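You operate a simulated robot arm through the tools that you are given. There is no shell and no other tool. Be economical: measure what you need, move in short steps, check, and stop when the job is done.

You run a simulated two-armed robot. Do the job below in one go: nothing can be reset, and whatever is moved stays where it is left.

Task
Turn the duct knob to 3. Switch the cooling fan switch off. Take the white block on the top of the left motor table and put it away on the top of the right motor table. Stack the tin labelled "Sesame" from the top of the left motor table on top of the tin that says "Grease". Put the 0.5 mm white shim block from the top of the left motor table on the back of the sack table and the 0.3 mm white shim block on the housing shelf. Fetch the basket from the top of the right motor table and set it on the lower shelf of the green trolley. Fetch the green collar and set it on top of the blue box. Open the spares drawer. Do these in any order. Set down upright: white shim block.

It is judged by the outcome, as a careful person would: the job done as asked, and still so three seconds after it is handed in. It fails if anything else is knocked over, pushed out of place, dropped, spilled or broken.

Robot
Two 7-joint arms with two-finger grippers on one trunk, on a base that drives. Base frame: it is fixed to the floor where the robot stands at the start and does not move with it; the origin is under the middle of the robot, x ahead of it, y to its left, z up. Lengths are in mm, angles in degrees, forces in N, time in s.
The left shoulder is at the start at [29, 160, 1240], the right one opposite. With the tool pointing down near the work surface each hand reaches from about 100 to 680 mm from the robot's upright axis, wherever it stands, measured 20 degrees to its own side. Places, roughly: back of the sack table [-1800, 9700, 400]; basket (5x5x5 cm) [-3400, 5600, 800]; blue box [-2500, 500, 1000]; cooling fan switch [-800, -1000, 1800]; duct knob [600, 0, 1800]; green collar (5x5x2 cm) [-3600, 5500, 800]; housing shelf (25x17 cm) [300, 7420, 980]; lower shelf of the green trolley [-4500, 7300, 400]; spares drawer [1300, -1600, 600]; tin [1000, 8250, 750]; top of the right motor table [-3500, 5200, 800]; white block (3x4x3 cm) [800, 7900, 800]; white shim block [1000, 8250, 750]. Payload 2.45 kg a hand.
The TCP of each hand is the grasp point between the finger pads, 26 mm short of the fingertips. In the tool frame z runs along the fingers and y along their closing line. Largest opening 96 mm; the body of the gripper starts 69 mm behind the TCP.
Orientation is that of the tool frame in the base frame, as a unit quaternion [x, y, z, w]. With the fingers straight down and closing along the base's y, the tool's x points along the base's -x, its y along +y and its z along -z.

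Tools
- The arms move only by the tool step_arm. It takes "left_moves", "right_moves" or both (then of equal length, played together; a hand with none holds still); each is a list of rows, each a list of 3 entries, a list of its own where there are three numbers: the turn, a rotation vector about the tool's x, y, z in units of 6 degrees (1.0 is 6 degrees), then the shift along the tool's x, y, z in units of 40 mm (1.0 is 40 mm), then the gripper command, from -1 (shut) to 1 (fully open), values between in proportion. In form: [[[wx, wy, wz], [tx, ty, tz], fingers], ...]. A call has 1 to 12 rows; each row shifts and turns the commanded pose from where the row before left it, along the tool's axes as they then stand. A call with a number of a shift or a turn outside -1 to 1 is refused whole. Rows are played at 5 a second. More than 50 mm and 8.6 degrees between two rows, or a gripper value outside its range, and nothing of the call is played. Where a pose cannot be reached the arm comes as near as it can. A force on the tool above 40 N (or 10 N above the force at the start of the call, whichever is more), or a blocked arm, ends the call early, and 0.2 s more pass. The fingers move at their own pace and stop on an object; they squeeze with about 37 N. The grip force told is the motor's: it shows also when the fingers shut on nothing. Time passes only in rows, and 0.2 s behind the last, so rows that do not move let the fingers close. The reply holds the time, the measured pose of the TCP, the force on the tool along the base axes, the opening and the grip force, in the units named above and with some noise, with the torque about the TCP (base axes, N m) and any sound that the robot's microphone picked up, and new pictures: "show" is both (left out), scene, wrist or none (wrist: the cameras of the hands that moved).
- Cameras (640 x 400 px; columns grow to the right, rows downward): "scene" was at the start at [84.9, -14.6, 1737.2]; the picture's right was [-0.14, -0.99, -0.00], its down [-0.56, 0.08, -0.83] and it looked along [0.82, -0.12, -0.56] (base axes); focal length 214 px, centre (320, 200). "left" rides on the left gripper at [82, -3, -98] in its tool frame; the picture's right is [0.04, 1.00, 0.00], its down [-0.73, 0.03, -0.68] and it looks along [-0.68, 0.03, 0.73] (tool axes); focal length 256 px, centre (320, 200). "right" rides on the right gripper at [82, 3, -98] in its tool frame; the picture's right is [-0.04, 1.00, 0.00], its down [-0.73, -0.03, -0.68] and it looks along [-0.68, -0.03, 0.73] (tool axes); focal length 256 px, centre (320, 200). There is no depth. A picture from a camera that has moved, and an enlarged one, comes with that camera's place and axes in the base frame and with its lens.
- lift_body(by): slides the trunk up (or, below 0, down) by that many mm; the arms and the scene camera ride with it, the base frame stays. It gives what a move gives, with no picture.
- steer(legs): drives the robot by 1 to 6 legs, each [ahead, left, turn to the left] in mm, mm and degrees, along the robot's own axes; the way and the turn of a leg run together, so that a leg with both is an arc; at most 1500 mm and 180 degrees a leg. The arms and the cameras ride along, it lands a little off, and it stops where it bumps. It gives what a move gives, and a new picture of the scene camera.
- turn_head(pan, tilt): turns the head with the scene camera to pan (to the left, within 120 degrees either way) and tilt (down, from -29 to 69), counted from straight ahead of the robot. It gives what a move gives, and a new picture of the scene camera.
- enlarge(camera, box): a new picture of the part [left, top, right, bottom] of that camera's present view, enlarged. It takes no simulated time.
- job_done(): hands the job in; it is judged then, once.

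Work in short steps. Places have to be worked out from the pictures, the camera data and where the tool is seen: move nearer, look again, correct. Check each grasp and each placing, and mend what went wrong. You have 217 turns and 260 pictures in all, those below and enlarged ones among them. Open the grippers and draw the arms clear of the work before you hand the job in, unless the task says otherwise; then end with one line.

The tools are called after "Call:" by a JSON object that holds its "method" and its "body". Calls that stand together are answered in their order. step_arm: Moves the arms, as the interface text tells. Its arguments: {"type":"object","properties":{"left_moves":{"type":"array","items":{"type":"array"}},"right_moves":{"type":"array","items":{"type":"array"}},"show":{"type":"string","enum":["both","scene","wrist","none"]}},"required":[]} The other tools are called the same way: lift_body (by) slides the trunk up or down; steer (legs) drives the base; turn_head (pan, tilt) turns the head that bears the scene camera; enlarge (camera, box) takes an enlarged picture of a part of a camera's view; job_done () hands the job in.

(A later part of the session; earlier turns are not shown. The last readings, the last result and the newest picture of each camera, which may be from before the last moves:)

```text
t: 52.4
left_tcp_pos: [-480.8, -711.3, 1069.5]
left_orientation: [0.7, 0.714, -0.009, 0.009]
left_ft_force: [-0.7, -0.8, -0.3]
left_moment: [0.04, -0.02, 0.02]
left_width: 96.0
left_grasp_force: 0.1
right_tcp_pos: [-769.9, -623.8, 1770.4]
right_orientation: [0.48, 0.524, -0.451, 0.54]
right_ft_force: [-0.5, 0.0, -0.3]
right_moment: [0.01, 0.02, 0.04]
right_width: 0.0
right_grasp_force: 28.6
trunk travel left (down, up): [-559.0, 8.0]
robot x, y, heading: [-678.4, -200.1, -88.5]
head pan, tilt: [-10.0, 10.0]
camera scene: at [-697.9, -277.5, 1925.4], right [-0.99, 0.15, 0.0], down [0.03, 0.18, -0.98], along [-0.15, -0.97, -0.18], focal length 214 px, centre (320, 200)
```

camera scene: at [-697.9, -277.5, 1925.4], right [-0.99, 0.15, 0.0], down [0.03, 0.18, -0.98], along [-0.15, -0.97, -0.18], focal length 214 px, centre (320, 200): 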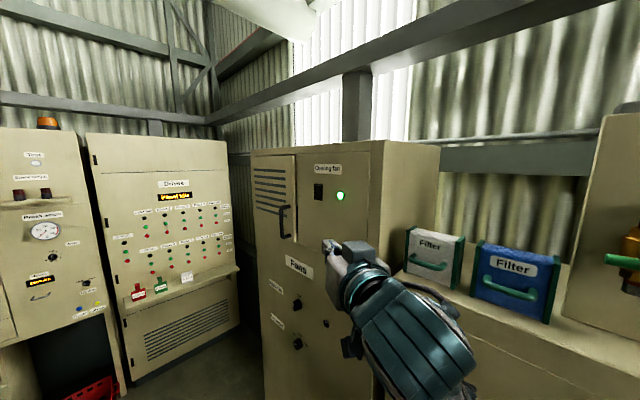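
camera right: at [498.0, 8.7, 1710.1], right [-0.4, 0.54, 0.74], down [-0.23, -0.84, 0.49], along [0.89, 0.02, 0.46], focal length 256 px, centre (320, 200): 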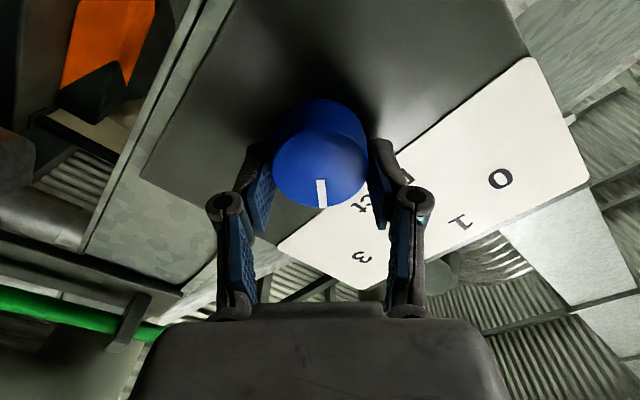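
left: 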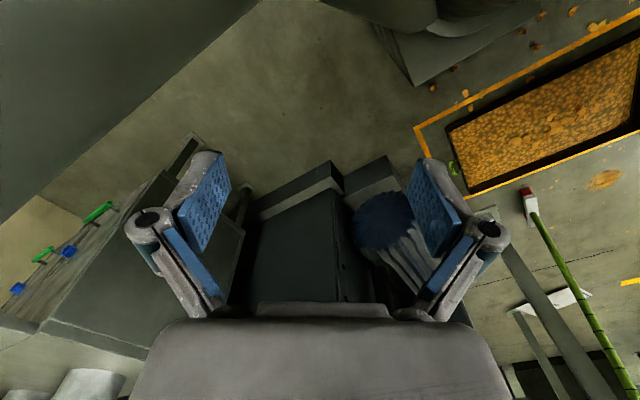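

The cabinet is angled about 45° and the switch is at about (−804, −1008, 1820). I turn to face it and strafe left.

Call:
{"method": "steer", "body": {"legs": [[0, 0, -45.5], [40, 590, 0]]}}

```text
t: 55.0
left_tcp_pos: [-898.5, -702.4, 1074.7]
left_orientation: [0.919, 0.394, -0.014, 0.009]
left_ft_force: [0.4, 0.7, -0.6]
left_moment: [-0.03, -0.04, 0.03]
left_width: 96.1
left_grasp_force: 0.1
right_tcp_pos: [-1041.6, -427.4, 1774.1]
right_orientation: [0.644, 0.297, -0.626, 0.323]
right_ft_force: [-0.2, -0.3, 0.7]
right_moment: [0.01, 0.02, -0.01]
right_width: 0.0
right_grasp_force: 28.7
trunk travel left (down, up): [-559.0, 8.0]
robot x, y, heading: [-679.5, -199.3, -133.8]
head pan, tilt: [-10.0, 10.0]
stopped in leg 1: the robot was blocked; the commanded pose is now the measured one
camera scene: at [-749.0, -243.6, 1925.3], right [-0.59, 0.81, 0.0], down [0.14, 0.1, -0.98], along [-0.79, -0.58, -0.18], focal length 214 px, centre (320, 200)
```

scene: 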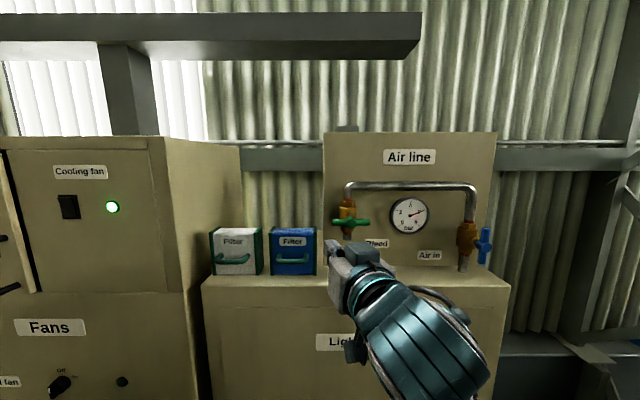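

Blocked at the end of the turn, so I look down to see by what.

Call:
{"method": "turn_head", "body": {"pan": 0, "tilt": 66}}

```text
t: 56.2
left_tcp_pos: [-896.8, -702.5, 1073.9]
left_orientation: [0.919, 0.394, -0.013, 0.009]
left_ft_force: [-0.5, 0.5, -1.2]
left_moment: [0.02, -0.01, 0.04]
left_width: 95.9
left_grasp_force: 0.2
right_tcp_pos: [-1039.9, -428.9, 1773.3]
right_orientation: [0.644, 0.298, -0.626, 0.324]
right_ft_force: [-0.5, 0.5, -0.3]
right_moment: [0.02, -0.03, 0.0]
right_width: 0.1
right_grasp_force: 28.7
trunk travel left (down, up): [-559.0, 8.0]
robot x, y, heading: [-679.1, -199.8, -133.9]
head pan, tilt: [0.0, 66.0]
camera scene: at [-713.5, -230.9, 1844.5], right [-0.72, 0.69, 0.0], down [0.63, 0.66, -0.4], along [-0.28, -0.29, -0.91], focal length 214 px, centre (320, 200)
```

scene: 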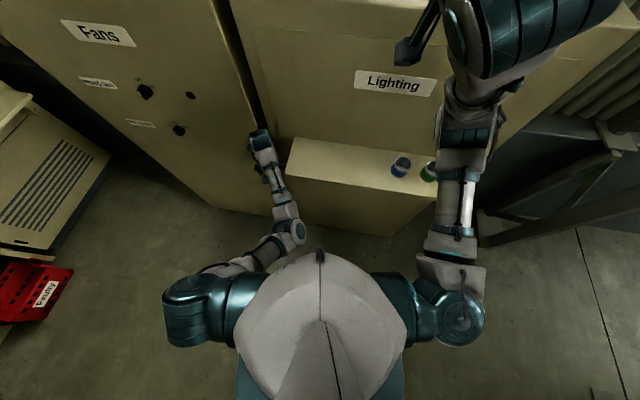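

Call:
{"method": "steer", "body": {"legs": [[-30, 150, 0], [0, 440, 0]]}}

```text
t: 59.9
left_tcp_pos: [-447.8, -1091.0, 1072.2]
left_orientation: [0.919, 0.394, -0.015, 0.008]
left_ft_force: [-0.9, -0.6, 0.7]
left_moment: [-0.02, -0.03, 0.0]
left_width: 95.7
left_grasp_force: 0.0
right_tcp_pos: [-592.0, -817.0, 1772.2]
right_orientation: [0.644, 0.295, -0.626, 0.325]
right_ft_force: [-0.3, 0.1, 0.5]
right_moment: [0.03, -0.02, 0.05]
right_width: 0.1
right_grasp_force: 28.3
trunk travel left (down, up): [-559.0, 8.0]
robot x, y, heading: [-228.7, -590.4, -133.7]
head pan, tilt: [0.0, 66.0]
camera scene: at [-298.0, -594.4, 1842.9], right [-0.72, 0.69, -0.03], down [0.64, 0.65, -0.4], along [-0.26, -0.31, -0.92], focal length 214 px, centre (320, 200)
```

scene: 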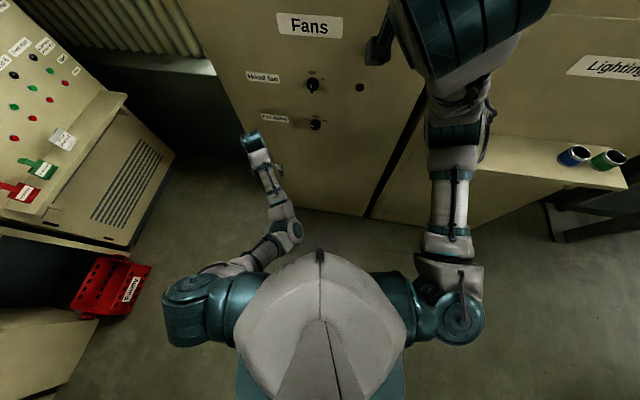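

Good. I look level at the switch again to measure the panel's angle and position.

Call:
{"method": "turn_head", "body": {"pan": 0, "tilt": 5}}

Call:
{"method": "enlarge", "body": {"camera": "scene", "box": [240, 110, 440, 260]}}

```text
t: 61.2
left_tcp_pos: [-389.6, -1142.2, 1059.5]
left_orientation: [0.918, 0.395, -0.029, -0.018]
left_ft_force: [2.0, -2.2, -0.2]
left_moment: [0.1, 0.24, 0.01]
left_width: 96.0
left_grasp_force: 0.0
right_tcp_pos: [-496.4, -897.8, 1778.2]
right_orientation: [-0.634, -0.319, 0.636, -0.303]
right_ft_force: [2.4, -1.3, -0.9]
right_moment: [-0.07, 0.06, -0.21]
right_width: 0.0
right_grasp_force: 28.7
trunk travel left (down, up): [-559.0, 8.0]
robot x, y, heading: [-220.4, -598.7, -134.0]
head pan, tilt: [0.0, 5.0]
camera scene: at [-215.9, -715.5, 1931.2], right [-0.72, 0.69, 0.04], down [0.03, 0.1, -0.99], along [-0.69, -0.72, -0.09], focal length 214 px, centre (320, 200)
```

scene: 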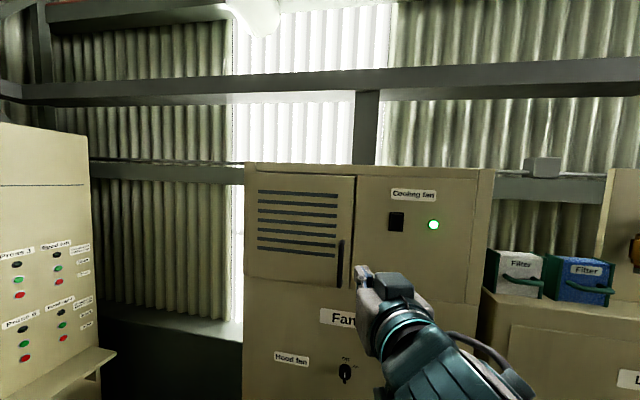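

```text
2.67 times, centred on (340, 185) of scene
camera zoom: at [-215.9, -715.5, 1931.2], right [-0.72, 0.69, 0.04], down [0.03, 0.1, -0.99], along [-0.69, -0.72, -0.09], focal length 572 px, centre (267, 240)
```

zoom: 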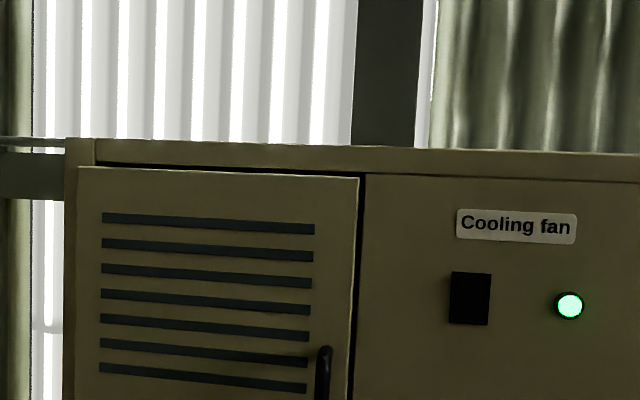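

The upper body seems to be swaying after the strafe. I let time pass and check.

Call:
{"method": "step_arm", "body": {"right_moves": [[[0, 0, 0], [0, 0, 0], -1], [[0, 0, 0], [0, 0, 0], -1], [[0, 0, 0], [0, 0, 0], -1], [[0, 0, 0], [0, 0, 0], -1], [[0, 0, 0], [0, 0, 0], -1]], "show": "scene"}}

```text
t: 62.4
left_tcp_pos: [-416.1, -1119.0, 1072.8]
left_orientation: [0.917, 0.398, -0.025, 0.005]
left_ft_force: [0.8, -0.1, 1.8]
left_moment: [0.1, 0.07, 0.02]
left_width: 96.0
left_grasp_force: 0.0
right_tcp_pos: [-543.7, -848.0, 1777.9]
right_orientation: [0.636, 0.306, -0.634, 0.317]
right_ft_force: [-0.3, 0.5, -0.1]
right_moment: [0.03, -0.04, 0.0]
right_width: 0.0
right_grasp_force: 28.4
trunk travel left (down, up): [-559.0, 8.0]
robot x, y, heading: [-228.7, -591.9, -133.6]
head pan, tilt: [0.0, 5.0]
camera scene: at [-244.4, -686.4, 1931.9], right [-0.72, 0.69, 0.03], down [0.04, 0.09, -1.0], along [-0.69, -0.72, -0.09], focal length 214 px, centre (320, 200)
```

scene: 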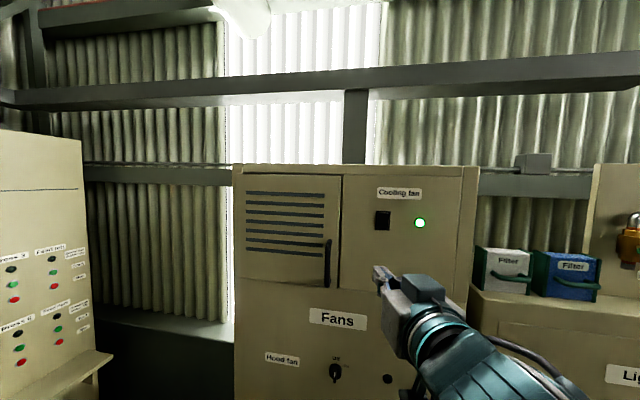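

Call:
{"method": "step_arm", "body": {"right_moves": [[[0, 0, 0], [0, 0, 0], -1], [[0, 0, 0], [0, 0, 0], -1], [[0, 0, 0], [0, 0, 0], -1], [[0, 0, 0], [0, 0, 0], -1], [[0, 0, 0], [0, 0, 0], -1], [[0, 0, 0], [0, 0, 0], -1], [[0, 0, 0], [0, 0, 0], -1], [[0, 0, 0], [0, 0, 0], -1], [[0, 0, 0], [0, 0, 0], -1], [[0, 0, 0], [0, 0, 0], -1], [[0, 0, 0], [0, 0, 0], -1], [[0, 0, 0], [0, 0, 0], -1]], "show": "scene"}}

```text
t: 65.2
left_tcp_pos: [-364.8, -1159.3, 1059.3]
left_orientation: [0.916, 0.399, -0.042, -0.021]
left_ft_force: [1.2, -0.9, -0.2]
left_moment: [0.01, 0.12, 0.02]
left_width: 95.8
left_grasp_force: 0.0
right_tcp_pos: [-455.6, -919.1, 1781.3]
right_orientation: [-0.628, -0.324, 0.642, -0.296]
right_ft_force: [1.5, 0.0, -0.4]
right_moment: [-0.05, 0.06, -0.06]
right_width: 0.1
right_grasp_force: 28.4
trunk travel left (down, up): [-559.0, 8.0]
robot x, y, heading: [-220.8, -603.0, -133.7]
head pan, tilt: [0.0, 5.0]
stopped in row 12 (right hand): the arm was blocked; the commanded pose is now the measured one
camera scene: at [-219.0, -706.4, 1932.1], right [-0.72, 0.69, 0.04], down [0.03, 0.09, -1.0], along [-0.69, -0.72, -0.09], focal length 214 px, centre (320, 200)
```

scene: 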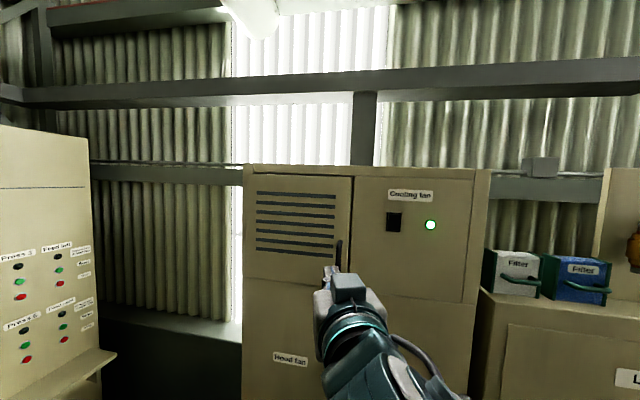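

The body leans left and rocks. I look at the base's right rear to see whether it is on something.

Call:
{"method": "turn_head", "body": {"pan": -120, "tilt": 62}}

Call:
{"method": "turn_head", "body": {"pan": 110, "tilt": 55}}

```text
t: 67.2
left_tcp_pos: [-363.4, -1162.8, 1058.1]
left_orientation: [0.917, 0.397, -0.042, -0.021]
left_ft_force: [1.4, -0.5, 1.0]
left_moment: [0.0, 0.14, 0.04]
left_width: 95.9
left_grasp_force: 0.2
right_tcp_pos: [-455.4, -921.6, 1779.4]
right_orientation: [-0.628, -0.324, 0.643, -0.295]
right_ft_force: [1.7, 0.5, -0.9]
right_moment: [-0.1, 0.05, -0.02]
right_width: 0.1
right_grasp_force: 28.5
trunk travel left (down, up): [-559.0, 8.0]
robot x, y, heading: [-217.8, -605.1, -133.7]
head pan, tilt: [-120.0, 62.0]
camera scene: at [-175.5, -577.4, 1849.9], right [0.96, 0.28, -0.02], down [0.23, -0.83, -0.5], along [-0.15, 0.48, -0.87], focal length 214 px, centre (320, 200)
```

scene: 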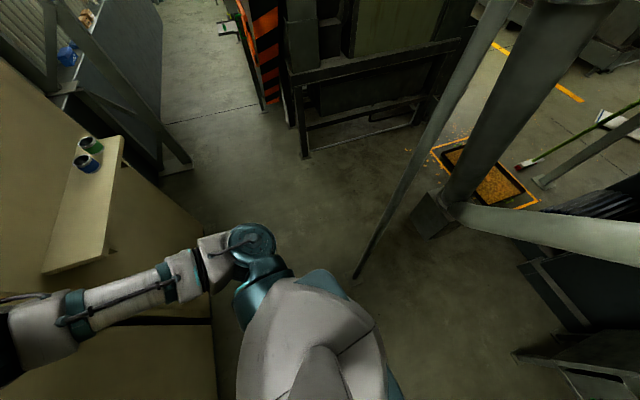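

```text
t: 70.5
left_tcp_pos: [-396.0, -1134.4, 1065.9]
left_orientation: [0.918, 0.394, -0.035, -0.008]
left_ft_force: [1.6, 0.3, 0.9]
left_moment: [0.03, 0.09, 0.01]
left_width: 95.8
left_grasp_force: 0.0
right_tcp_pos: [-503.2, -879.6, 1780.6]
right_orientation: [-0.63, -0.312, 0.641, -0.307]
right_ft_force: [1.0, -0.3, -0.5]
right_moment: [0.02, 0.0, -0.03]
right_width: 0.3
right_grasp_force: 28.1
trunk travel left (down, up): [-559.0, 8.0]
robot x, y, heading: [-220.3, -597.0, -133.6]
head pan, tilt: [110.0, 55.0]
camera scene: at [-107.4, -659.7, 1853.0], right [-0.41, -0.91, -0.02], down [-0.76, 0.35, -0.55], along [0.51, -0.21, -0.84], focal length 214 px, centre (320, 200)
```

scene: 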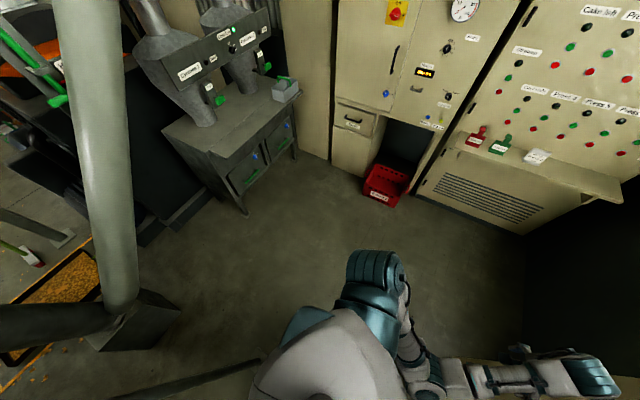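

I make a small drive ahead to see if the lean settles.

Call:
{"method": "steer", "body": {"legs": [[50, 0, 0]]}}

Call:
{"method": "turn_head", "body": {"pan": 0, "tilt": 5}}

```text
t: 71.4
left_tcp_pos: [-402.7, -1180.5, 1066.7]
left_orientation: [0.917, 0.397, -0.045, -0.014]
left_ft_force: [1.3, 0.8, 0.1]
left_moment: [-0.06, 0.1, 0.04]
left_width: 96.0
left_grasp_force: 0.1
right_tcp_pos: [-491.7, -928.5, 1785.7]
right_orientation: [-0.622, -0.32, 0.646, -0.305]
right_ft_force: [2.0, 1.1, -0.8]
right_moment: [-0.06, 0.05, -0.07]
right_width: 0.0
right_grasp_force: 28.8
trunk travel left (down, up): [-559.0, 8.0]
robot x, y, heading: [-252.6, -634.3, -133.7]
head pan, tilt: [110.0, 55.0]
camera scene: at [-102.8, -700.5, 1850.5], right [-0.4, -0.92, -0.01], down [-0.77, 0.34, -0.53], along [0.49, -0.21, -0.85], focal length 214 px, centre (320, 200)
```

scene: 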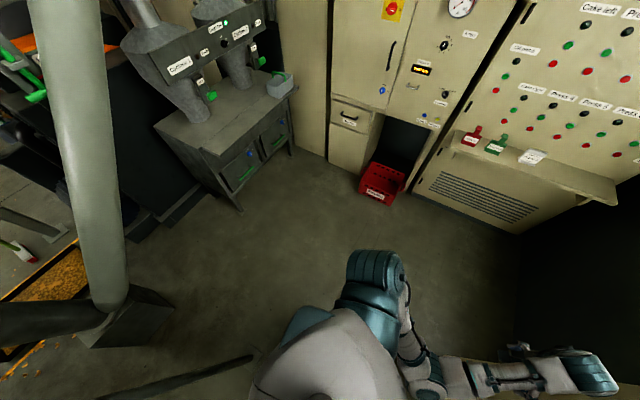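

```text
t: 73.3
left_tcp_pos: [-404.6, -1191.3, 1065.0]
left_orientation: [0.916, 0.399, -0.041, -0.012]
left_ft_force: [3.3, -1.4, 0.5]
left_moment: [0.11, 0.23, 0.02]
left_width: 96.0
left_grasp_force: 0.1
right_tcp_pos: [-501.5, -942.1, 1784.6]
right_orientation: [-0.622, -0.322, 0.644, -0.307]
right_ft_force: [2.9, -0.5, -1.3]
right_moment: [-0.09, 0.09, -0.2]
right_width: 0.1
right_grasp_force: 28.4
trunk travel left (down, up): [-559.0, 8.0]
robot x, y, heading: [-247.3, -648.5, -133.6]
head pan, tilt: [0.0, 5.0]
camera scene: at [-241.7, -761.3, 1931.4], right [-0.72, 0.69, 0.04], down [0.03, 0.1, -0.99], along [-0.69, -0.72, -0.09], focal length 214 px, centre (320, 200)
```

scene: 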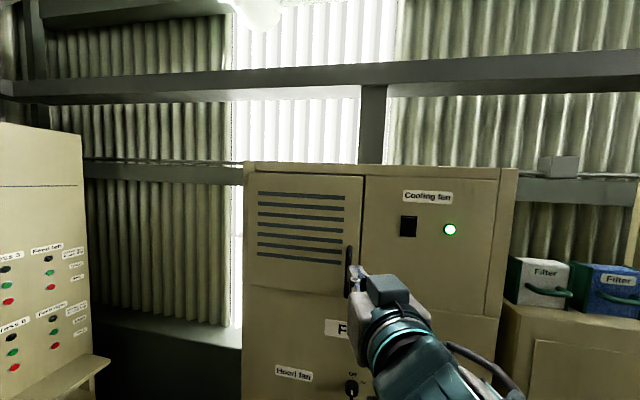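

The lean persists, so I lower the trunk to see whether the robot steadies.

Call:
{"method": "lift_body", "body": {"by": -200}}

Call:
{"method": "steer", "body": {"legs": [[0, -20, 0]]}}

```text
t: 75.5
left_tcp_pos: [-440.5, -1153.4, 862.7]
left_orientation: [0.916, 0.401, -0.019, 0.01]
left_ft_force: [1.7, -0.4, 0.7]
left_moment: [0.04, 0.07, -0.03]
left_width: 95.9
left_grasp_force: 0.1
right_tcp_pos: [-567.3, -875.1, 1583.0]
right_orientation: [-0.63, -0.304, 0.639, -0.319]
right_ft_force: [1.6, -1.0, 1.1]
right_moment: [0.12, -0.04, -0.08]
right_width: 0.0
right_grasp_force: 28.5
trunk travel left (down, up): [-359.0, 208.0]
robot x, y, heading: [-256.2, -635.2, -133.6]
head pan, tilt: [0.0, 5.0]
```

```text
t: 76.3
left_tcp_pos: [-435.3, -1155.7, 850.7]
left_orientation: [0.917, 0.398, -0.021, -0.012]
left_ft_force: [1.5, -0.9, -0.2]
left_moment: [0.07, 0.1, 0.01]
left_width: 96.1
left_grasp_force: 0.1
right_tcp_pos: [-543.4, -899.5, 1583.7]
right_orientation: [-0.627, -0.316, 0.641, -0.31]
right_ft_force: [1.0, 0.2, -1.1]
right_moment: [-0.05, 0.08, -0.1]
right_width: 0.2
right_grasp_force: 28.4
trunk travel left (down, up): [-359.0, 208.0]
robot x, y, heading: [-261.6, -628.5, -133.9]
head pan, tilt: [0.0, 5.0]
camera scene: at [-294.8, -738.6, 1732.9], right [-0.72, 0.69, 0.03], down [0.04, 0.09, -1.0], along [-0.69, -0.72, -0.09], focal length 214 px, centre (320, 200)
```

scene: 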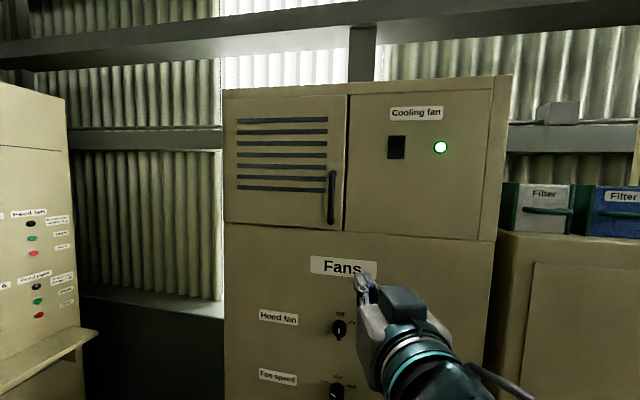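

Call:
{"method": "steer", "body": {"legs": [[-60, 0, 25]]}}

```text
t: 78.0
left_tcp_pos: [-160.0, -1123.5, 854.1]
left_orientation: [0.807, 0.59, -0.022, -0.002]
left_ft_force: [-0.1, 0.1, 0.3]
left_moment: [0.01, -0.05, 0.02]
left_width: 96.0
left_grasp_force: 0.0
right_tcp_pos: [-369.7, -935.6, 1585.9]
right_orientation: [-0.542, -0.443, 0.557, -0.446]
right_ft_force: [1.2, 0.2, -0.6]
right_moment: [-0.02, -0.02, -0.05]
right_width: 0.0
right_grasp_force: 28.4
trunk travel left (down, up): [-359.0, 208.0]
robot x, y, heading: [-227.1, -578.3, -108.2]
head pan, tilt: [0.0, 5.0]
camera scene: at [-218.7, -685.6, 1733.4], right [-0.95, 0.31, 0.02], down [0.01, 0.09, -1.0], along [-0.31, -0.95, -0.09], focal length 214 px, centre (320, 200)
```

scene: 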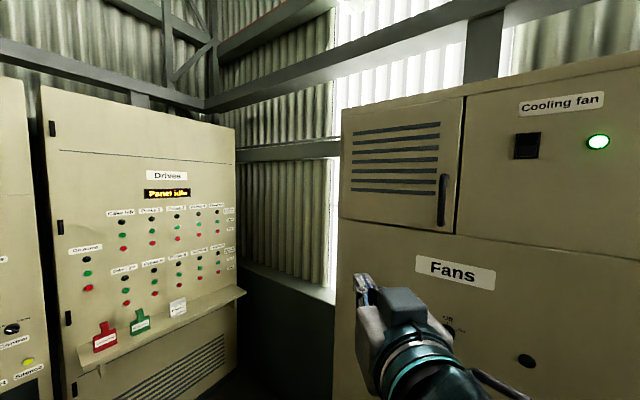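

Call:
{"method": "step_arm", "body": {"right_moves": [[[0, 0, 0], [0, 0, 0], -1], [[0, 0, 0], [0, 0, 0], -1], [[0, 0, 0], [0, 0, 0], -1], [[0, 0, 0], [0, 0, 0], -1], [[0, 0, 0], [0, 0, 0], -1], [[0, 0, 0], [0, 0, 0], -1]], "show": "none"}}

Call:
{"method": "turn_head", "body": {"pan": -20, "tilt": 5}}

```text
t: 79.5
left_tcp_pos: [-173.0, -1116.2, 859.1]
left_orientation: [0.808, 0.589, -0.022, 0.011]
left_ft_force: [1.0, 0.0, 0.2]
left_moment: [-0.03, 0.03, -0.01]
left_width: 95.8
left_grasp_force: 0.0
right_tcp_pos: [-391.5, -918.6, 1586.6]
right_orientation: [-0.544, -0.438, 0.556, -0.451]
right_ft_force: [0.5, -0.3, -0.5]
right_moment: [-0.07, -0.02, -0.1]
right_width: 0.1
right_grasp_force: 28.5
trunk travel left (down, up): [-359.0, 208.0]
robot x, y, heading: [-226.7, -578.1, -108.2]
head pan, tilt: [0.0, 5.0]
stopped in row 6 (right hand): the arm was blocked; the commanded pose is now the measured one
```

```text
t: 80.4
left_tcp_pos: [-181.6, -1112.2, 859.4]
left_orientation: [0.808, 0.588, -0.02, 0.011]
left_ft_force: [0.5, 0.8, 0.1]
left_moment: [-0.03, -0.05, 0.0]
left_width: 96.0
left_grasp_force: 0.1
right_tcp_pos: [-404.0, -916.1, 1586.3]
right_orientation: [-0.547, -0.434, 0.555, -0.452]
right_ft_force: [-0.5, 0.4, 0.4]
right_moment: [0.01, -0.03, 0.02]
right_width: 0.0
right_grasp_force: 28.4
trunk travel left (down, up): [-359.0, 208.0]
robot x, y, heading: [-232.0, -577.5, -108.4]
head pan, tilt: [-20.0, 5.0]
camera scene: at [-302.0, -653.6, 1733.5], right [-0.79, 0.62, -0.01], down [0.06, 0.07, -1.0], along [-0.62, -0.78, -0.09], focal length 214 px, centre (320, 200)
```

scene: 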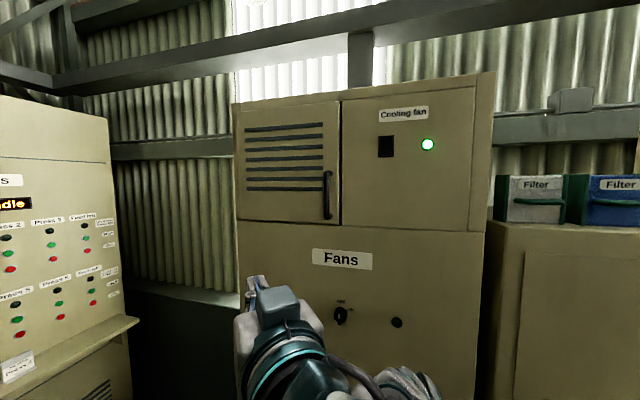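

Call:
{"method": "step_arm", "body": {"left_moves": [[[0, 0, 0], [0, 0, 0], 1], [[0, 0, 0], [0, 0, 0], 1], [[0, 0, 0], [0, 0, 0], 1], [[0, 0, 0], [0, 0, 0], 1], [[0, 0, 0], [0, 0, 0], 1], [[0, 0, 0], [0, 0, 0], 1], [[0, 0, 0], [0, 0, 0], 1], [[0, 0, 0], [0, 0, 0], 1], [[0, 0, 0], [0, 0, 0], 1], [[0, 0, 0], [0, 0, 0], 1], [[0, 0, 0], [0, 0, 0], 1], [[0, 0, 0], [0, 0, 0], 1]], "show": "none"}}

Call:
{"method": "enlarge", "body": {"camera": "scene", "box": [320, 80, 480, 180]}}

```text
t: 83.0
left_tcp_pos: [-187.3, -1111.0, 860.7]
left_orientation: [0.808, 0.588, -0.017, 0.016]
left_ft_force: [-0.7, 0.1, 0.0]
left_moment: [-0.01, -0.05, -0.01]
left_width: 96.0
left_grasp_force: 0.0
right_tcp_pos: [-417.6, -912.6, 1585.7]
right_orientation: [-0.548, -0.432, 0.553, -0.454]
right_ft_force: [-0.1, -0.5, 0.0]
right_moment: [0.02, -0.03, 0.0]
right_width: 0.0
right_grasp_force: 28.5
trunk travel left (down, up): [-359.0, 208.0]
robot x, y, heading: [-233.1, -576.5, -108.2]
head pan, tilt: [-20.0, 5.0]
```

```text
4.00 times, centred on (400, 130) of scene
camera zoom: at [-308.3, -651.5, 1733.4], right [-0.78, 0.62, -0.01], down [0.06, 0.07, -1.0], along [-0.62, -0.78, -0.09], focal length 858 px, centre (0, 480)
```

zoom: 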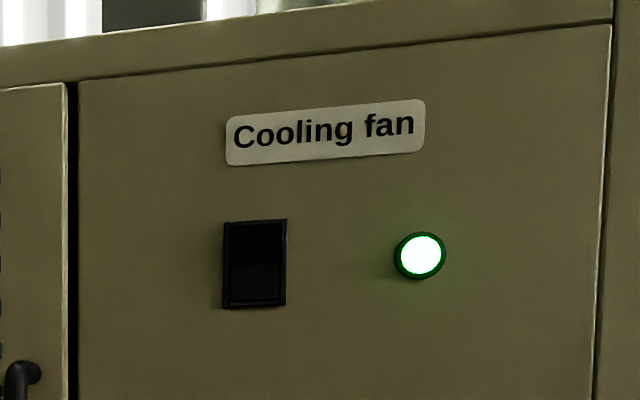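

The sway has settled. Triangulating the switch and lamp gives the switch at (−795, −996, 1823) with the panel normal at 35°. I turn to face it squarely.

Call:
{"method": "steer", "body": {"legs": [[0, 0, -37], [60, 30, 0]]}}

Call:
{"method": "lift_body", "body": {"by": 200}}

Call:
{"method": "turn_head", "body": {"pan": 0, "tilt": 10}}

```text
t: 85.7
left_tcp_pos: [-552.3, -1082.7, 864.9]
left_orientation: [0.953, 0.303, -0.021, 0.014]
left_ft_force: [-0.2, 1.1, -0.3]
left_moment: [-0.08, -0.03, -0.02]
left_width: 95.9
left_grasp_force: 0.1
right_tcp_pos: [-617.8, -777.6, 1586.1]
right_orientation: [-0.657, -0.232, 0.67, -0.258]
right_ft_force: [-0.6, -0.7, 0.6]
right_moment: [0.05, -0.06, 0.04]
right_width: 0.0
right_grasp_force: 28.6
trunk travel left (down, up): [-359.0, 208.0]
robot x, y, heading: [-267.5, -636.2, -145.3]
head pan, tilt: [-20.0, 5.0]
camera scene: at [-367.1, -641.3, 1733.9], right [-0.25, 0.97, -0.01], down [0.09, 0.01, -1.0], along [-0.96, -0.25, -0.09], focal length 214 px, centre (320, 200)
```

scene: 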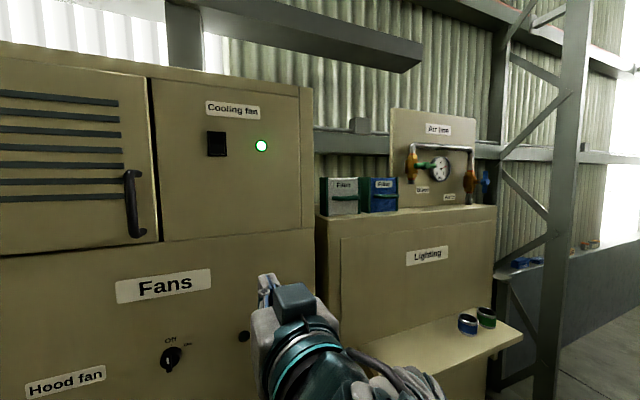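

```text
t: 87.9
left_tcp_pos: [-551.5, -1091.7, 1078.9]
left_orientation: [0.953, 0.3, -0.041, 0.015]
left_ft_force: [-0.7, 1.0, -0.5]
left_moment: [0.03, 0.03, -0.01]
left_width: 95.9
left_grasp_force: 0.2
right_tcp_pos: [-609.1, -792.3, 1787.3]
right_orientation: [-0.656, -0.235, 0.67, -0.255]
right_ft_force: [-0.1, -0.6, -0.2]
right_moment: [-0.01, 0.02, -0.03]
right_width: 0.1
right_grasp_force: 28.7
trunk travel left (down, up): [-559.0, 8.0]
robot x, y, heading: [-262.1, -629.9, -145.4]
head pan, tilt: [-20.0, 5.0]
```

```text
t: 88.7
left_tcp_pos: [-553.9, -1090.1, 1082.0]
left_orientation: [0.953, 0.301, -0.041, 0.02]
left_ft_force: [0.0, -0.3, -0.7]
left_moment: [-0.08, -0.04, -0.01]
left_width: 96.2
left_grasp_force: 0.3
right_tcp_pos: [-616.3, -783.3, 1787.4]
right_orientation: [-0.657, -0.233, 0.67, -0.256]
right_ft_force: [-0.8, 0.6, 0.2]
right_moment: [0.01, -0.01, 0.04]
right_width: 0.0
right_grasp_force: 28.3
trunk travel left (down, up): [-559.0, 8.0]
robot x, y, heading: [-266.3, -632.8, -145.5]
head pan, tilt: [0.0, 10.0]
camera scene: at [-337.8, -664.9, 1925.4], right [-0.57, 0.82, -0.01], down [0.15, 0.09, -0.98], along [-0.81, -0.56, -0.18], focal length 214 px, centre (320, 200)
```

scene: 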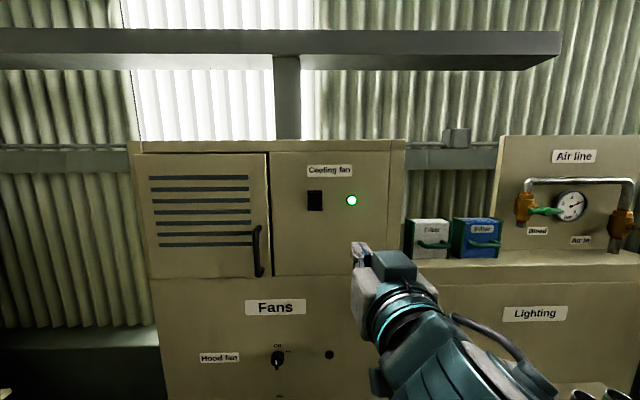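

The camera now faces the panel squarely. I bring the closed fingertips about 30 mm in front of the rocker's lower half.

Call:
{"method": "step_arm", "body": {"right_moves": [[[0.95, 0, 0], [0, 0, 0], -1], [[0, 0, 0], [-0.08, 0.3, 0.88], -1], [[0, 0, 0], [-0.08, 0.3, 0.88], -1], [[0, 0, 0], [-0.08, 0.3, 0.88], -1], [[0, 0, 0], [-0.08, 0.3, 0.88], -1], [[0, 0, 0], [-0.08, 0.3, 0.88], -1], [[0, 0, 0], [-0.08, 0.3, 0.88], -1], [[0, 0, 0], [0, 0, 0], -1]]}}

```text
t: 90.5
left_tcp_pos: [-549.1, -1097.0, 1082.4]
left_orientation: [0.952, 0.304, -0.043, 0.019]
left_ft_force: [1.4, -0.3, -0.4]
left_moment: [-0.02, -0.02, 0.02]
left_width: 96.0
left_grasp_force: 0.1
right_tcp_pos: [-739.3, -973.5, 1816.5]
right_orientation: [-0.667, -0.202, 0.682, -0.221]
right_ft_force: [0.4, -0.5, 0.2]
right_moment: [0.01, -0.01, 0.01]
right_width: 0.0
right_grasp_force: 28.7
trunk travel left (down, up): [-559.0, 8.0]
robot x, y, heading: [-264.5, -631.0, -145.4]
head pan, tilt: [0.0, 10.0]
camera scene: at [-327.9, -679.1, 1925.5], right [-0.57, 0.82, 0.0], down [0.14, 0.1, -0.98], along [-0.81, -0.56, -0.18], focal length 214 px, centre (320, 200)
camera right: at [-658.5, -923.0, 1734.4], right [0.57, -0.82, 0.06], down [0.55, 0.43, 0.71], along [-0.61, -0.37, 0.7], focal length 256 px, centre (320, 200)
```

scene: 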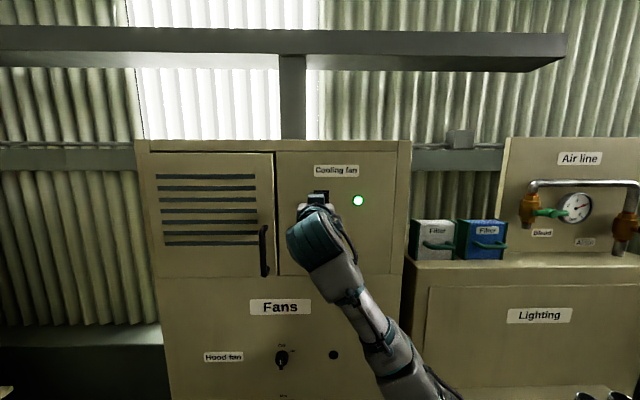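
right: 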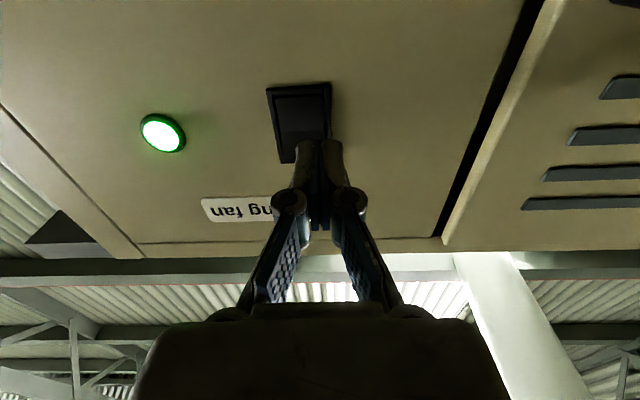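

The fingers need to go 14 mm sideways and 12 mm lower. I correct that and press in small steps.

Call:
{"method": "step_arm", "body": {"right_moves": [[[0, 0, 0], [0.32, -0.34, 0], -1], [[0, 0, 0], [0, 0, 0.6], -1], [[0, 0, 0], [0, 0, 0.12], -1], [[0, 0, 0], [0, 0, 0.12], -1], [[0, 0, 0], [0, 0, 0.12], -1], [[0, 0, 0], [0, 0, 0.12], -1], [[0, 0, 0], [0, 0, 0.12], -1]]}}

```text
t: 92.3
left_tcp_pos: [-544.9, -1089.4, 1082.3]
left_orientation: [0.952, 0.302, -0.043, 0.017]
left_ft_force: [-0.4, 0.1, 0.0]
left_moment: [-0.01, 0.01, 0.04]
left_width: 95.8
left_grasp_force: 0.0
right_tcp_pos: [-775.1, -984.7, 1806.4]
right_orientation: [-0.665, -0.204, 0.683, -0.223]
right_ft_force: [26.1, 14.9, -14.9]
right_moment: [0.09, 0.11, 0.14]
right_width: 6.0
right_grasp_force: 28.3
trunk travel left (down, up): [-559.0, 8.0]
robot x, y, heading: [-262.4, -628.7, -145.5]
head pan, tilt: [0.0, 10.0]
stopped in row 7 (right hand): the force on the tool passed its limit at 44 N (the readings are from after the stop); the commanded pose is now the measured one
camera scene: at [-316.7, -666.7, 1925.9], right [-0.57, 0.82, 0.0], down [0.14, 0.1, -0.99], along [-0.81, -0.56, -0.17], focal length 214 px, centre (320, 200)
camera right: at [-694.3, -933.4, 1722.9], right [0.58, -0.81, 0.06], down [0.55, 0.44, 0.71], along [-0.6, -0.38, 0.7], focal length 256 px, centre (320, 200)
```

scene: 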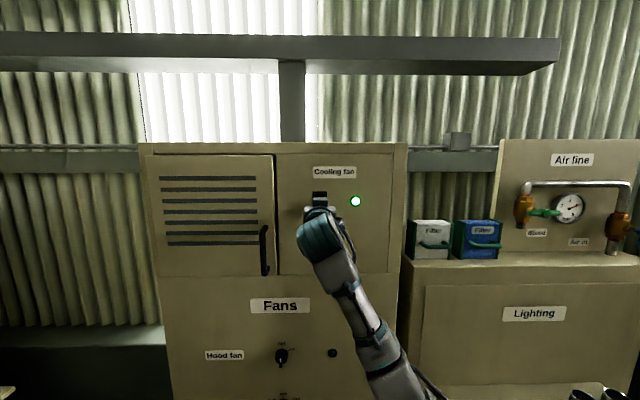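
right: 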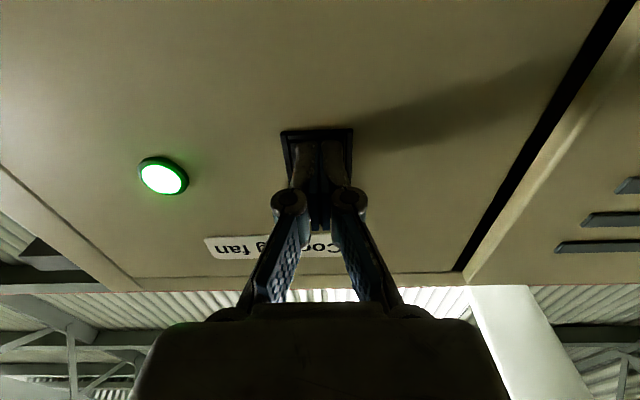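

The lamp stays lit, so I try pressing the upper half instead.

Call:
{"method": "step_arm", "body": {"right_moves": [[[0, 0, 0], [0, 0, -0.5], -1], [[0, 0, 0], [-0.8, 0, -0.2], -1], [[0, 0, 0], [0, 0, 0.3], -1], [[0, 0, 0], [0, 0, 0.12], -1], [[0, 0, 0], [0, 0, 0.12], -1], [[0, 0, 0], [0, 0, 0.12], -1], [[0, 0, 0], [0, 0, 0.12], -1], [[0, 0, 0], [0, 0, 0.12], -1]]}}

```text
t: 94.1
left_tcp_pos: [-541.4, -1086.9, 1082.3]
left_orientation: [0.952, 0.302, -0.044, 0.016]
left_ft_force: [0.8, 0.4, -0.8]
left_moment: [-0.03, 0.01, -0.02]
left_width: 95.8
left_grasp_force: 0.1
right_tcp_pos: [-776.2, -984.3, 1839.4]
right_orientation: [-0.664, -0.201, 0.685, -0.222]
right_ft_force: [31.2, 22.4, -12.1]
right_moment: [0.46, -0.58, 0.07]
right_width: 6.0
right_grasp_force: 28.9
trunk travel left (down, up): [-559.0, 8.0]
robot x, y, heading: [-257.8, -630.4, -145.4]
head pan, tilt: [0.0, 10.0]
camera scene: at [-310.8, -663.8, 1926.1], right [-0.57, 0.82, 0.0], down [0.14, 0.09, -0.99], along [-0.81, -0.56, -0.17], focal length 214 px, centre (320, 200)
camera right: at [-695.9, -932.1, 1756.8], right [0.57, -0.82, 0.06], down [0.55, 0.44, 0.71], along [-0.6, -0.37, 0.7], focal length 256 px, centre (320, 200)
```

scene: 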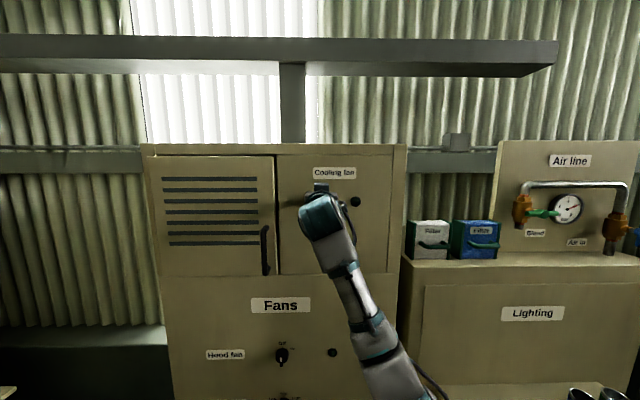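
right: 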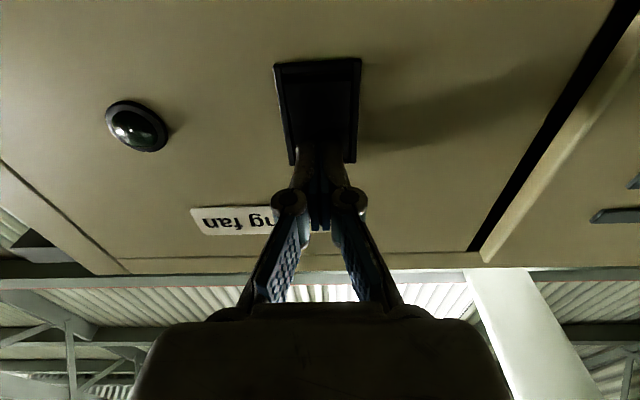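

The lamp is off. I withdraw the hand, then back away slightly, turn toward the spares drawer and lower the trunk.

Call:
{"method": "step_arm", "body": {"right_moves": [[[0, 0, 0], [0, 0, -0.8], -1], [[0, 0, 0], [0, 0, -1], -1], [[0, 0, 0], [0, 0, -1], -1], [[0, 0, 0], [0, 0, -1], -1], [[0, 0, 0], [0, 0, -1], -1], [[0, 0, 0], [0, 0, 0], -1]], "show": "scene"}}

Call:
{"method": "steer", "body": {"legs": [[-60, 0, 0], [0, 0, 60], [0, 0, 55]]}}

```text
t: 95.5
left_tcp_pos: [-547.0, -1095.3, 1080.3]
left_orientation: [0.952, 0.302, -0.042, 0.016]
left_ft_force: [0.1, -0.5, -0.7]
left_moment: [-0.01, 0.02, -0.04]
left_width: 96.0
left_grasp_force: 0.1
right_tcp_pos: [-629.4, -882.2, 1830.2]
right_orientation: [-0.668, -0.203, 0.681, -0.22]
right_ft_force: [0.4, 0.6, 0.4]
right_moment: [0.01, -0.01, 0.0]
right_width: 0.2
right_grasp_force: 28.5
trunk travel left (down, up): [-559.0, 8.0]
robot x, y, heading: [-263.9, -631.7, -145.4]
head pan, tilt: [0.0, 10.0]
camera scene: at [-325.5, -676.8, 1925.6], right [-0.57, 0.82, 0.0], down [0.14, 0.1, -0.98], along [-0.81, -0.56, -0.18], focal length 214 px, centre (320, 200)
```

scene: 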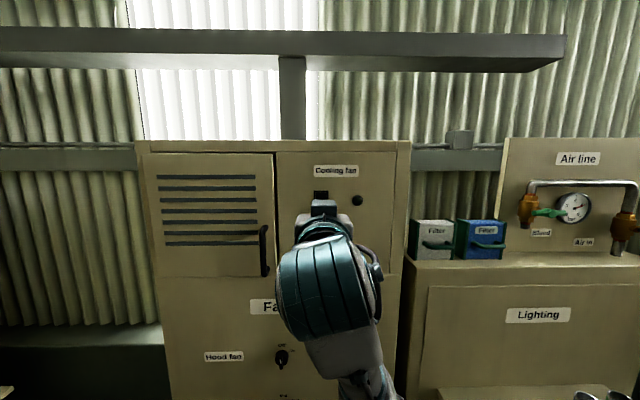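

```text
t: 101.6
left_tcp_pos: [326.6, -650.4, 1079.3]
left_orientation: [0.248, 0.968, -0.007, 0.042]
left_ft_force: [0.1, -0.7, -0.5]
left_moment: [0.01, 0.02, 0.02]
left_width: 95.9
left_grasp_force: 0.0
right_tcp_pos: [173.8, -819.5, 1828.9]
right_orientation: [0.182, 0.674, -0.174, 0.694]
right_ft_force: [-0.8, 0.0, 0.6]
right_moment: [0.0, -0.01, 0.01]
right_width: 0.0
right_grasp_force: 28.6
trunk travel left (down, up): [-559.0, 8.0]
robot x, y, heading: [-214.4, -597.5, -29.3]
head pan, tilt: [0.0, 10.0]
camera scene: at [-145.1, -635.9, 1925.4], right [-0.49, -0.87, 0.0], down [-0.15, 0.09, -0.98], along [0.86, -0.48, -0.18], focal length 214 px, centre (320, 200)
```

scene: 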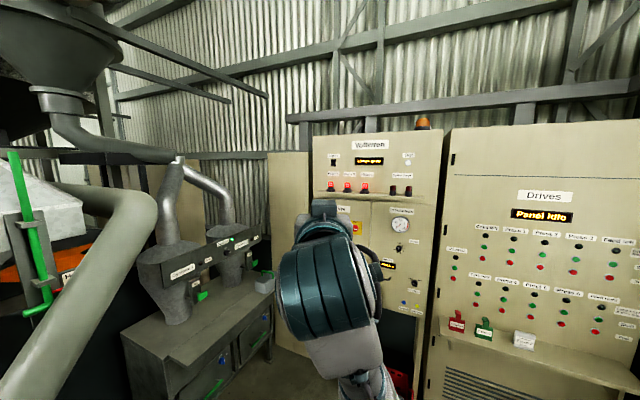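

Steady now. I lower the trunk and drive toward the drawer.

Call:
{"method": "lift_body", "body": {"by": -450}}

Call:
{"method": "steer", "body": {"legs": [[600, 0, -3]]}}

Call:
{"method": "turn_head", "body": {"pan": 0, "tilt": 35}}

```text
refused: -450 is not a number from -400 to 400
```

```text
t: 105.0
left_tcp_pos: [827.4, -983.8, 1079.1]
left_orientation: [0.278, 0.96, -0.007, 0.047]
left_ft_force: [0.7, -0.1, 0.1]
left_moment: [0.03, -0.02, 0.02]
left_width: 95.9
left_grasp_force: 0.0
right_tcp_pos: [659.3, -1143.3, 1831.4]
right_orientation: [0.202, 0.666, -0.196, 0.69]
right_ft_force: [0.3, 0.5, 0.2]
right_moment: [-0.02, 0.01, 0.01]
right_width: 0.1
right_grasp_force: 28.8
trunk travel left (down, up): [-559.0, 8.0]
robot x, y, heading: [291.0, -905.0, -33.1]
head pan, tilt: [0.0, 10.0]
camera scene: at [356.1, -942.0, 1925.6], right [-0.54, -0.84, 0.0], down [-0.15, 0.09, -0.98], along [0.83, -0.54, -0.18], focal length 214 px, centre (320, 200)
```

scene: 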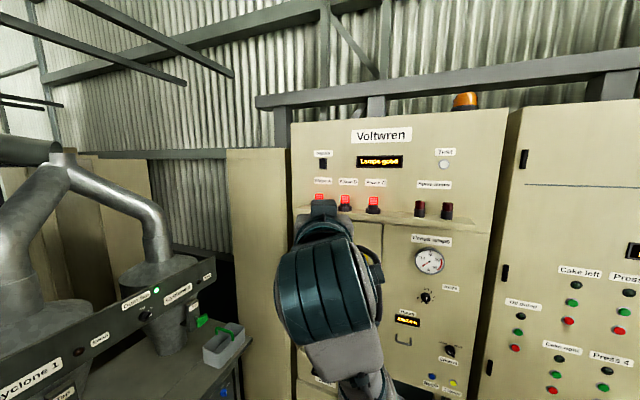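

```text
t: 105.9
left_tcp_pos: [829.5, -983.9, 1082.0]
left_orientation: [0.277, 0.96, -0.005, 0.051]
left_ft_force: [-0.1, -0.5, -0.6]
left_moment: [-0.01, 0.01, -0.01]
left_width: 96.1
left_grasp_force: 0.0
right_tcp_pos: [658.9, -1142.8, 1831.8]
right_orientation: [0.203, 0.666, -0.196, 0.691]
right_ft_force: [-0.1, -0.3, -0.3]
right_moment: [0.01, -0.02, 0.02]
right_width: 0.0
right_grasp_force: 28.1
trunk travel left (down, up): [-559.0, 8.0]
robot x, y, heading: [291.9, -906.7, -33.0]
head pan, tilt: [0.0, 35.0]
camera scene: at [354.5, -942.4, 1885.4], right [-0.54, -0.84, 0.0], down [-0.48, 0.31, -0.82], along [0.69, -0.45, -0.58], focal length 214 px, centre (320, 200)
```

scene: 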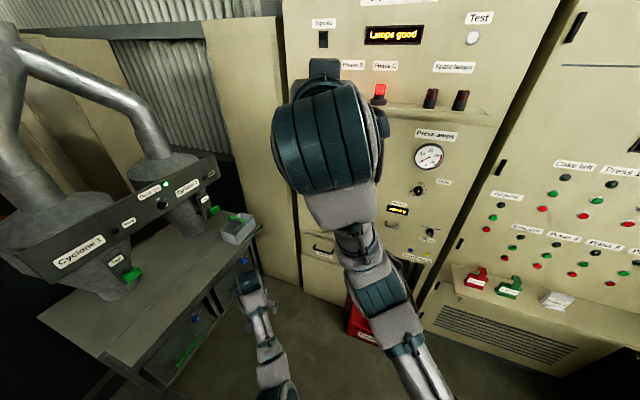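

I retract the left hand toward the body while there's room, then lower the trunk.

Call:
{"method": "step_arm", "body": {"left_moves": [[[0, 0, 0], [0.8, 0, 0], 1], [[0, 0, 0], [0.8, 0, 0], 1], [[0, 0, 0], [0.8, 0, 0], 1], [[0, 0, 0], [0.8, 0, 0], 1], [[0, 0, 0], [0.8, 0, 0], 1], [[0, 0, 0], [0.8, 0, 0], 1]], "show": "none"}}

Call:
{"method": "lift_body", "body": {"by": -400}}

```text
t: 107.3
left_tcp_pos: [794.5, -916.9, 1038.0]
left_orientation: [0.274, 0.96, 0.004, 0.054]
left_ft_force: [0.8, 0.9, -0.4]
left_moment: [-0.02, 0.02, 0.01]
left_width: 95.9
left_grasp_force: 0.0
left hand out of reach, approached as far as the arm can: row 1, 2, 3, 4, 5, 6
right_tcp_pos: [657.4, -1141.8, 1833.0]
right_orientation: [0.202, 0.666, -0.197, 0.69]
right_ft_force: [-0.1, -0.5, 0.0]
right_moment: [0.02, -0.02, -0.03]
right_width: 0.0
right_grasp_force: 28.4
trunk travel left (down, up): [-559.0, 8.0]
robot x, y, heading: [293.4, -906.1, -33.1]
head pan, tilt: [0.0, 35.0]
```

```text
t: 111.1
left_tcp_pos: [756.4, -891.4, 544.2]
left_orientation: [0.275, 0.959, 0.04, -0.059]
left_ft_force: [0.2, 0.7, -0.4]
left_moment: [0.0, -0.01, -0.02]
left_width: 96.1
left_grasp_force: 0.1
right_tcp_pos: [662.9, -1146.9, 1426.4]
right_orientation: [0.205, 0.671, -0.195, 0.685]
right_ft_force: [0.3, 0.8, 0.8]
right_moment: [-0.01, 0.0, 0.01]
right_width: 0.0
right_grasp_force: 28.4
trunk travel left (down, up): [-159.0, 408.0]
robot x, y, heading: [293.0, -904.5, -33.0]
head pan, tilt: [0.0, 35.0]
```

Call:
{"method": "step_arm", "body": {"left_moves": [[[0, 0, 0], [0, 0, -1], 1], [[0, 0, 0], [0, 0, -1], 1], [[0, 0, 0], [0, 0, -1], 1], [[0, 0, 0], [0, 0, -1], 1], [[0, 0, 0], [0.3, 0, -1], 1], [[0, 0, 0], [0.8, 0, 0], 1], [[0, 0, 0], [0.8, 0, 0], 1], [[0, 0, 0], [0.8, 0, 0], 1], [[0, 0, 0], [0.8, 0, 0], 1]], "right_moves": [[[0, 0, 0], [1, 0, 0], -1], [[0, 0, 0], [1, 0, 0], -1], [[0, 0, 0], [1, 0, 0], -1], [[0, 0, 0], [1, 0, 0], -1], [[0, 0, 0], [1, 0, 0], -1], [[0, 0, 0], [1, 0, 0], -1], [[0, 0, 0], [1, 0, 0], -1], [[0, 0, 0], [1, 0, 0], -1], [[0, 0, 0], [1, 0, 0], -1]], "show": "scene"}}

```text
t: 113.1
left_tcp_pos: [765.6, -814.3, 555.5]
left_orientation: [0.276, 0.958, 0.039, -0.059]
left_ft_force: [0.0, -0.2, 1.0]
left_moment: [0.01, 0.01, 0.02]
left_width: 96.3
left_grasp_force: 0.1
left hand out of reach, approached as far as the arm can: row 1, 2, 3, 4, 5, 6, 7, 8, 9
right_tcp_pos: [696.1, -1156.2, 1078.4]
right_orientation: [0.201, 0.667, -0.195, 0.691]
right_ft_force: [0.7, -0.3, 0.4]
right_moment: [-0.02, -0.02, 0.02]
right_width: 0.2
right_grasp_force: 28.4
right hand out of reach, approached as far as the arm can: row 1, 2, 3
trunk travel left (down, up): [-159.0, 408.0]
robot x, y, heading: [295.3, -903.1, -33.1]
head pan, tilt: [0.0, 35.0]
camera scene: at [489.8, -1029.5, 1475.9], right [-0.54, -0.84, 0.0], down [-0.48, 0.31, -0.82], along [0.68, -0.44, -0.58], focal length 214 px, centre (320, 200)
```

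scene: 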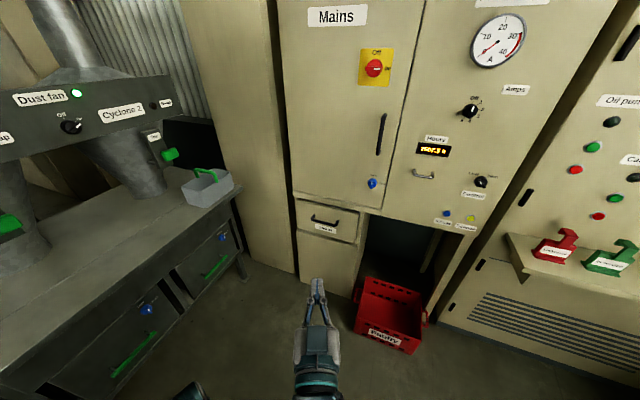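

Call:
{"method": "enlarge", "body": {"camera": "scene", "box": [270, 180, 400, 290]}}

```text
3.64 times, centred on (335, 235) of scene
camera zoom: at [489.8, -1029.5, 1475.9], right [-0.54, -0.84, 0.0], down [-0.48, 0.31, -0.82], along [0.68, -0.44, -0.58], focal length 780 px, centre (266, 73)
```

zoom: 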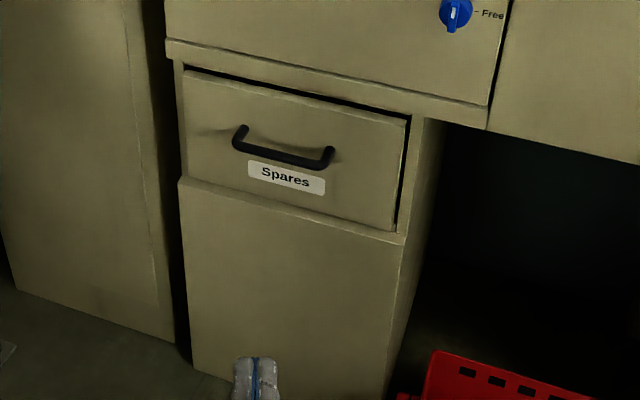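

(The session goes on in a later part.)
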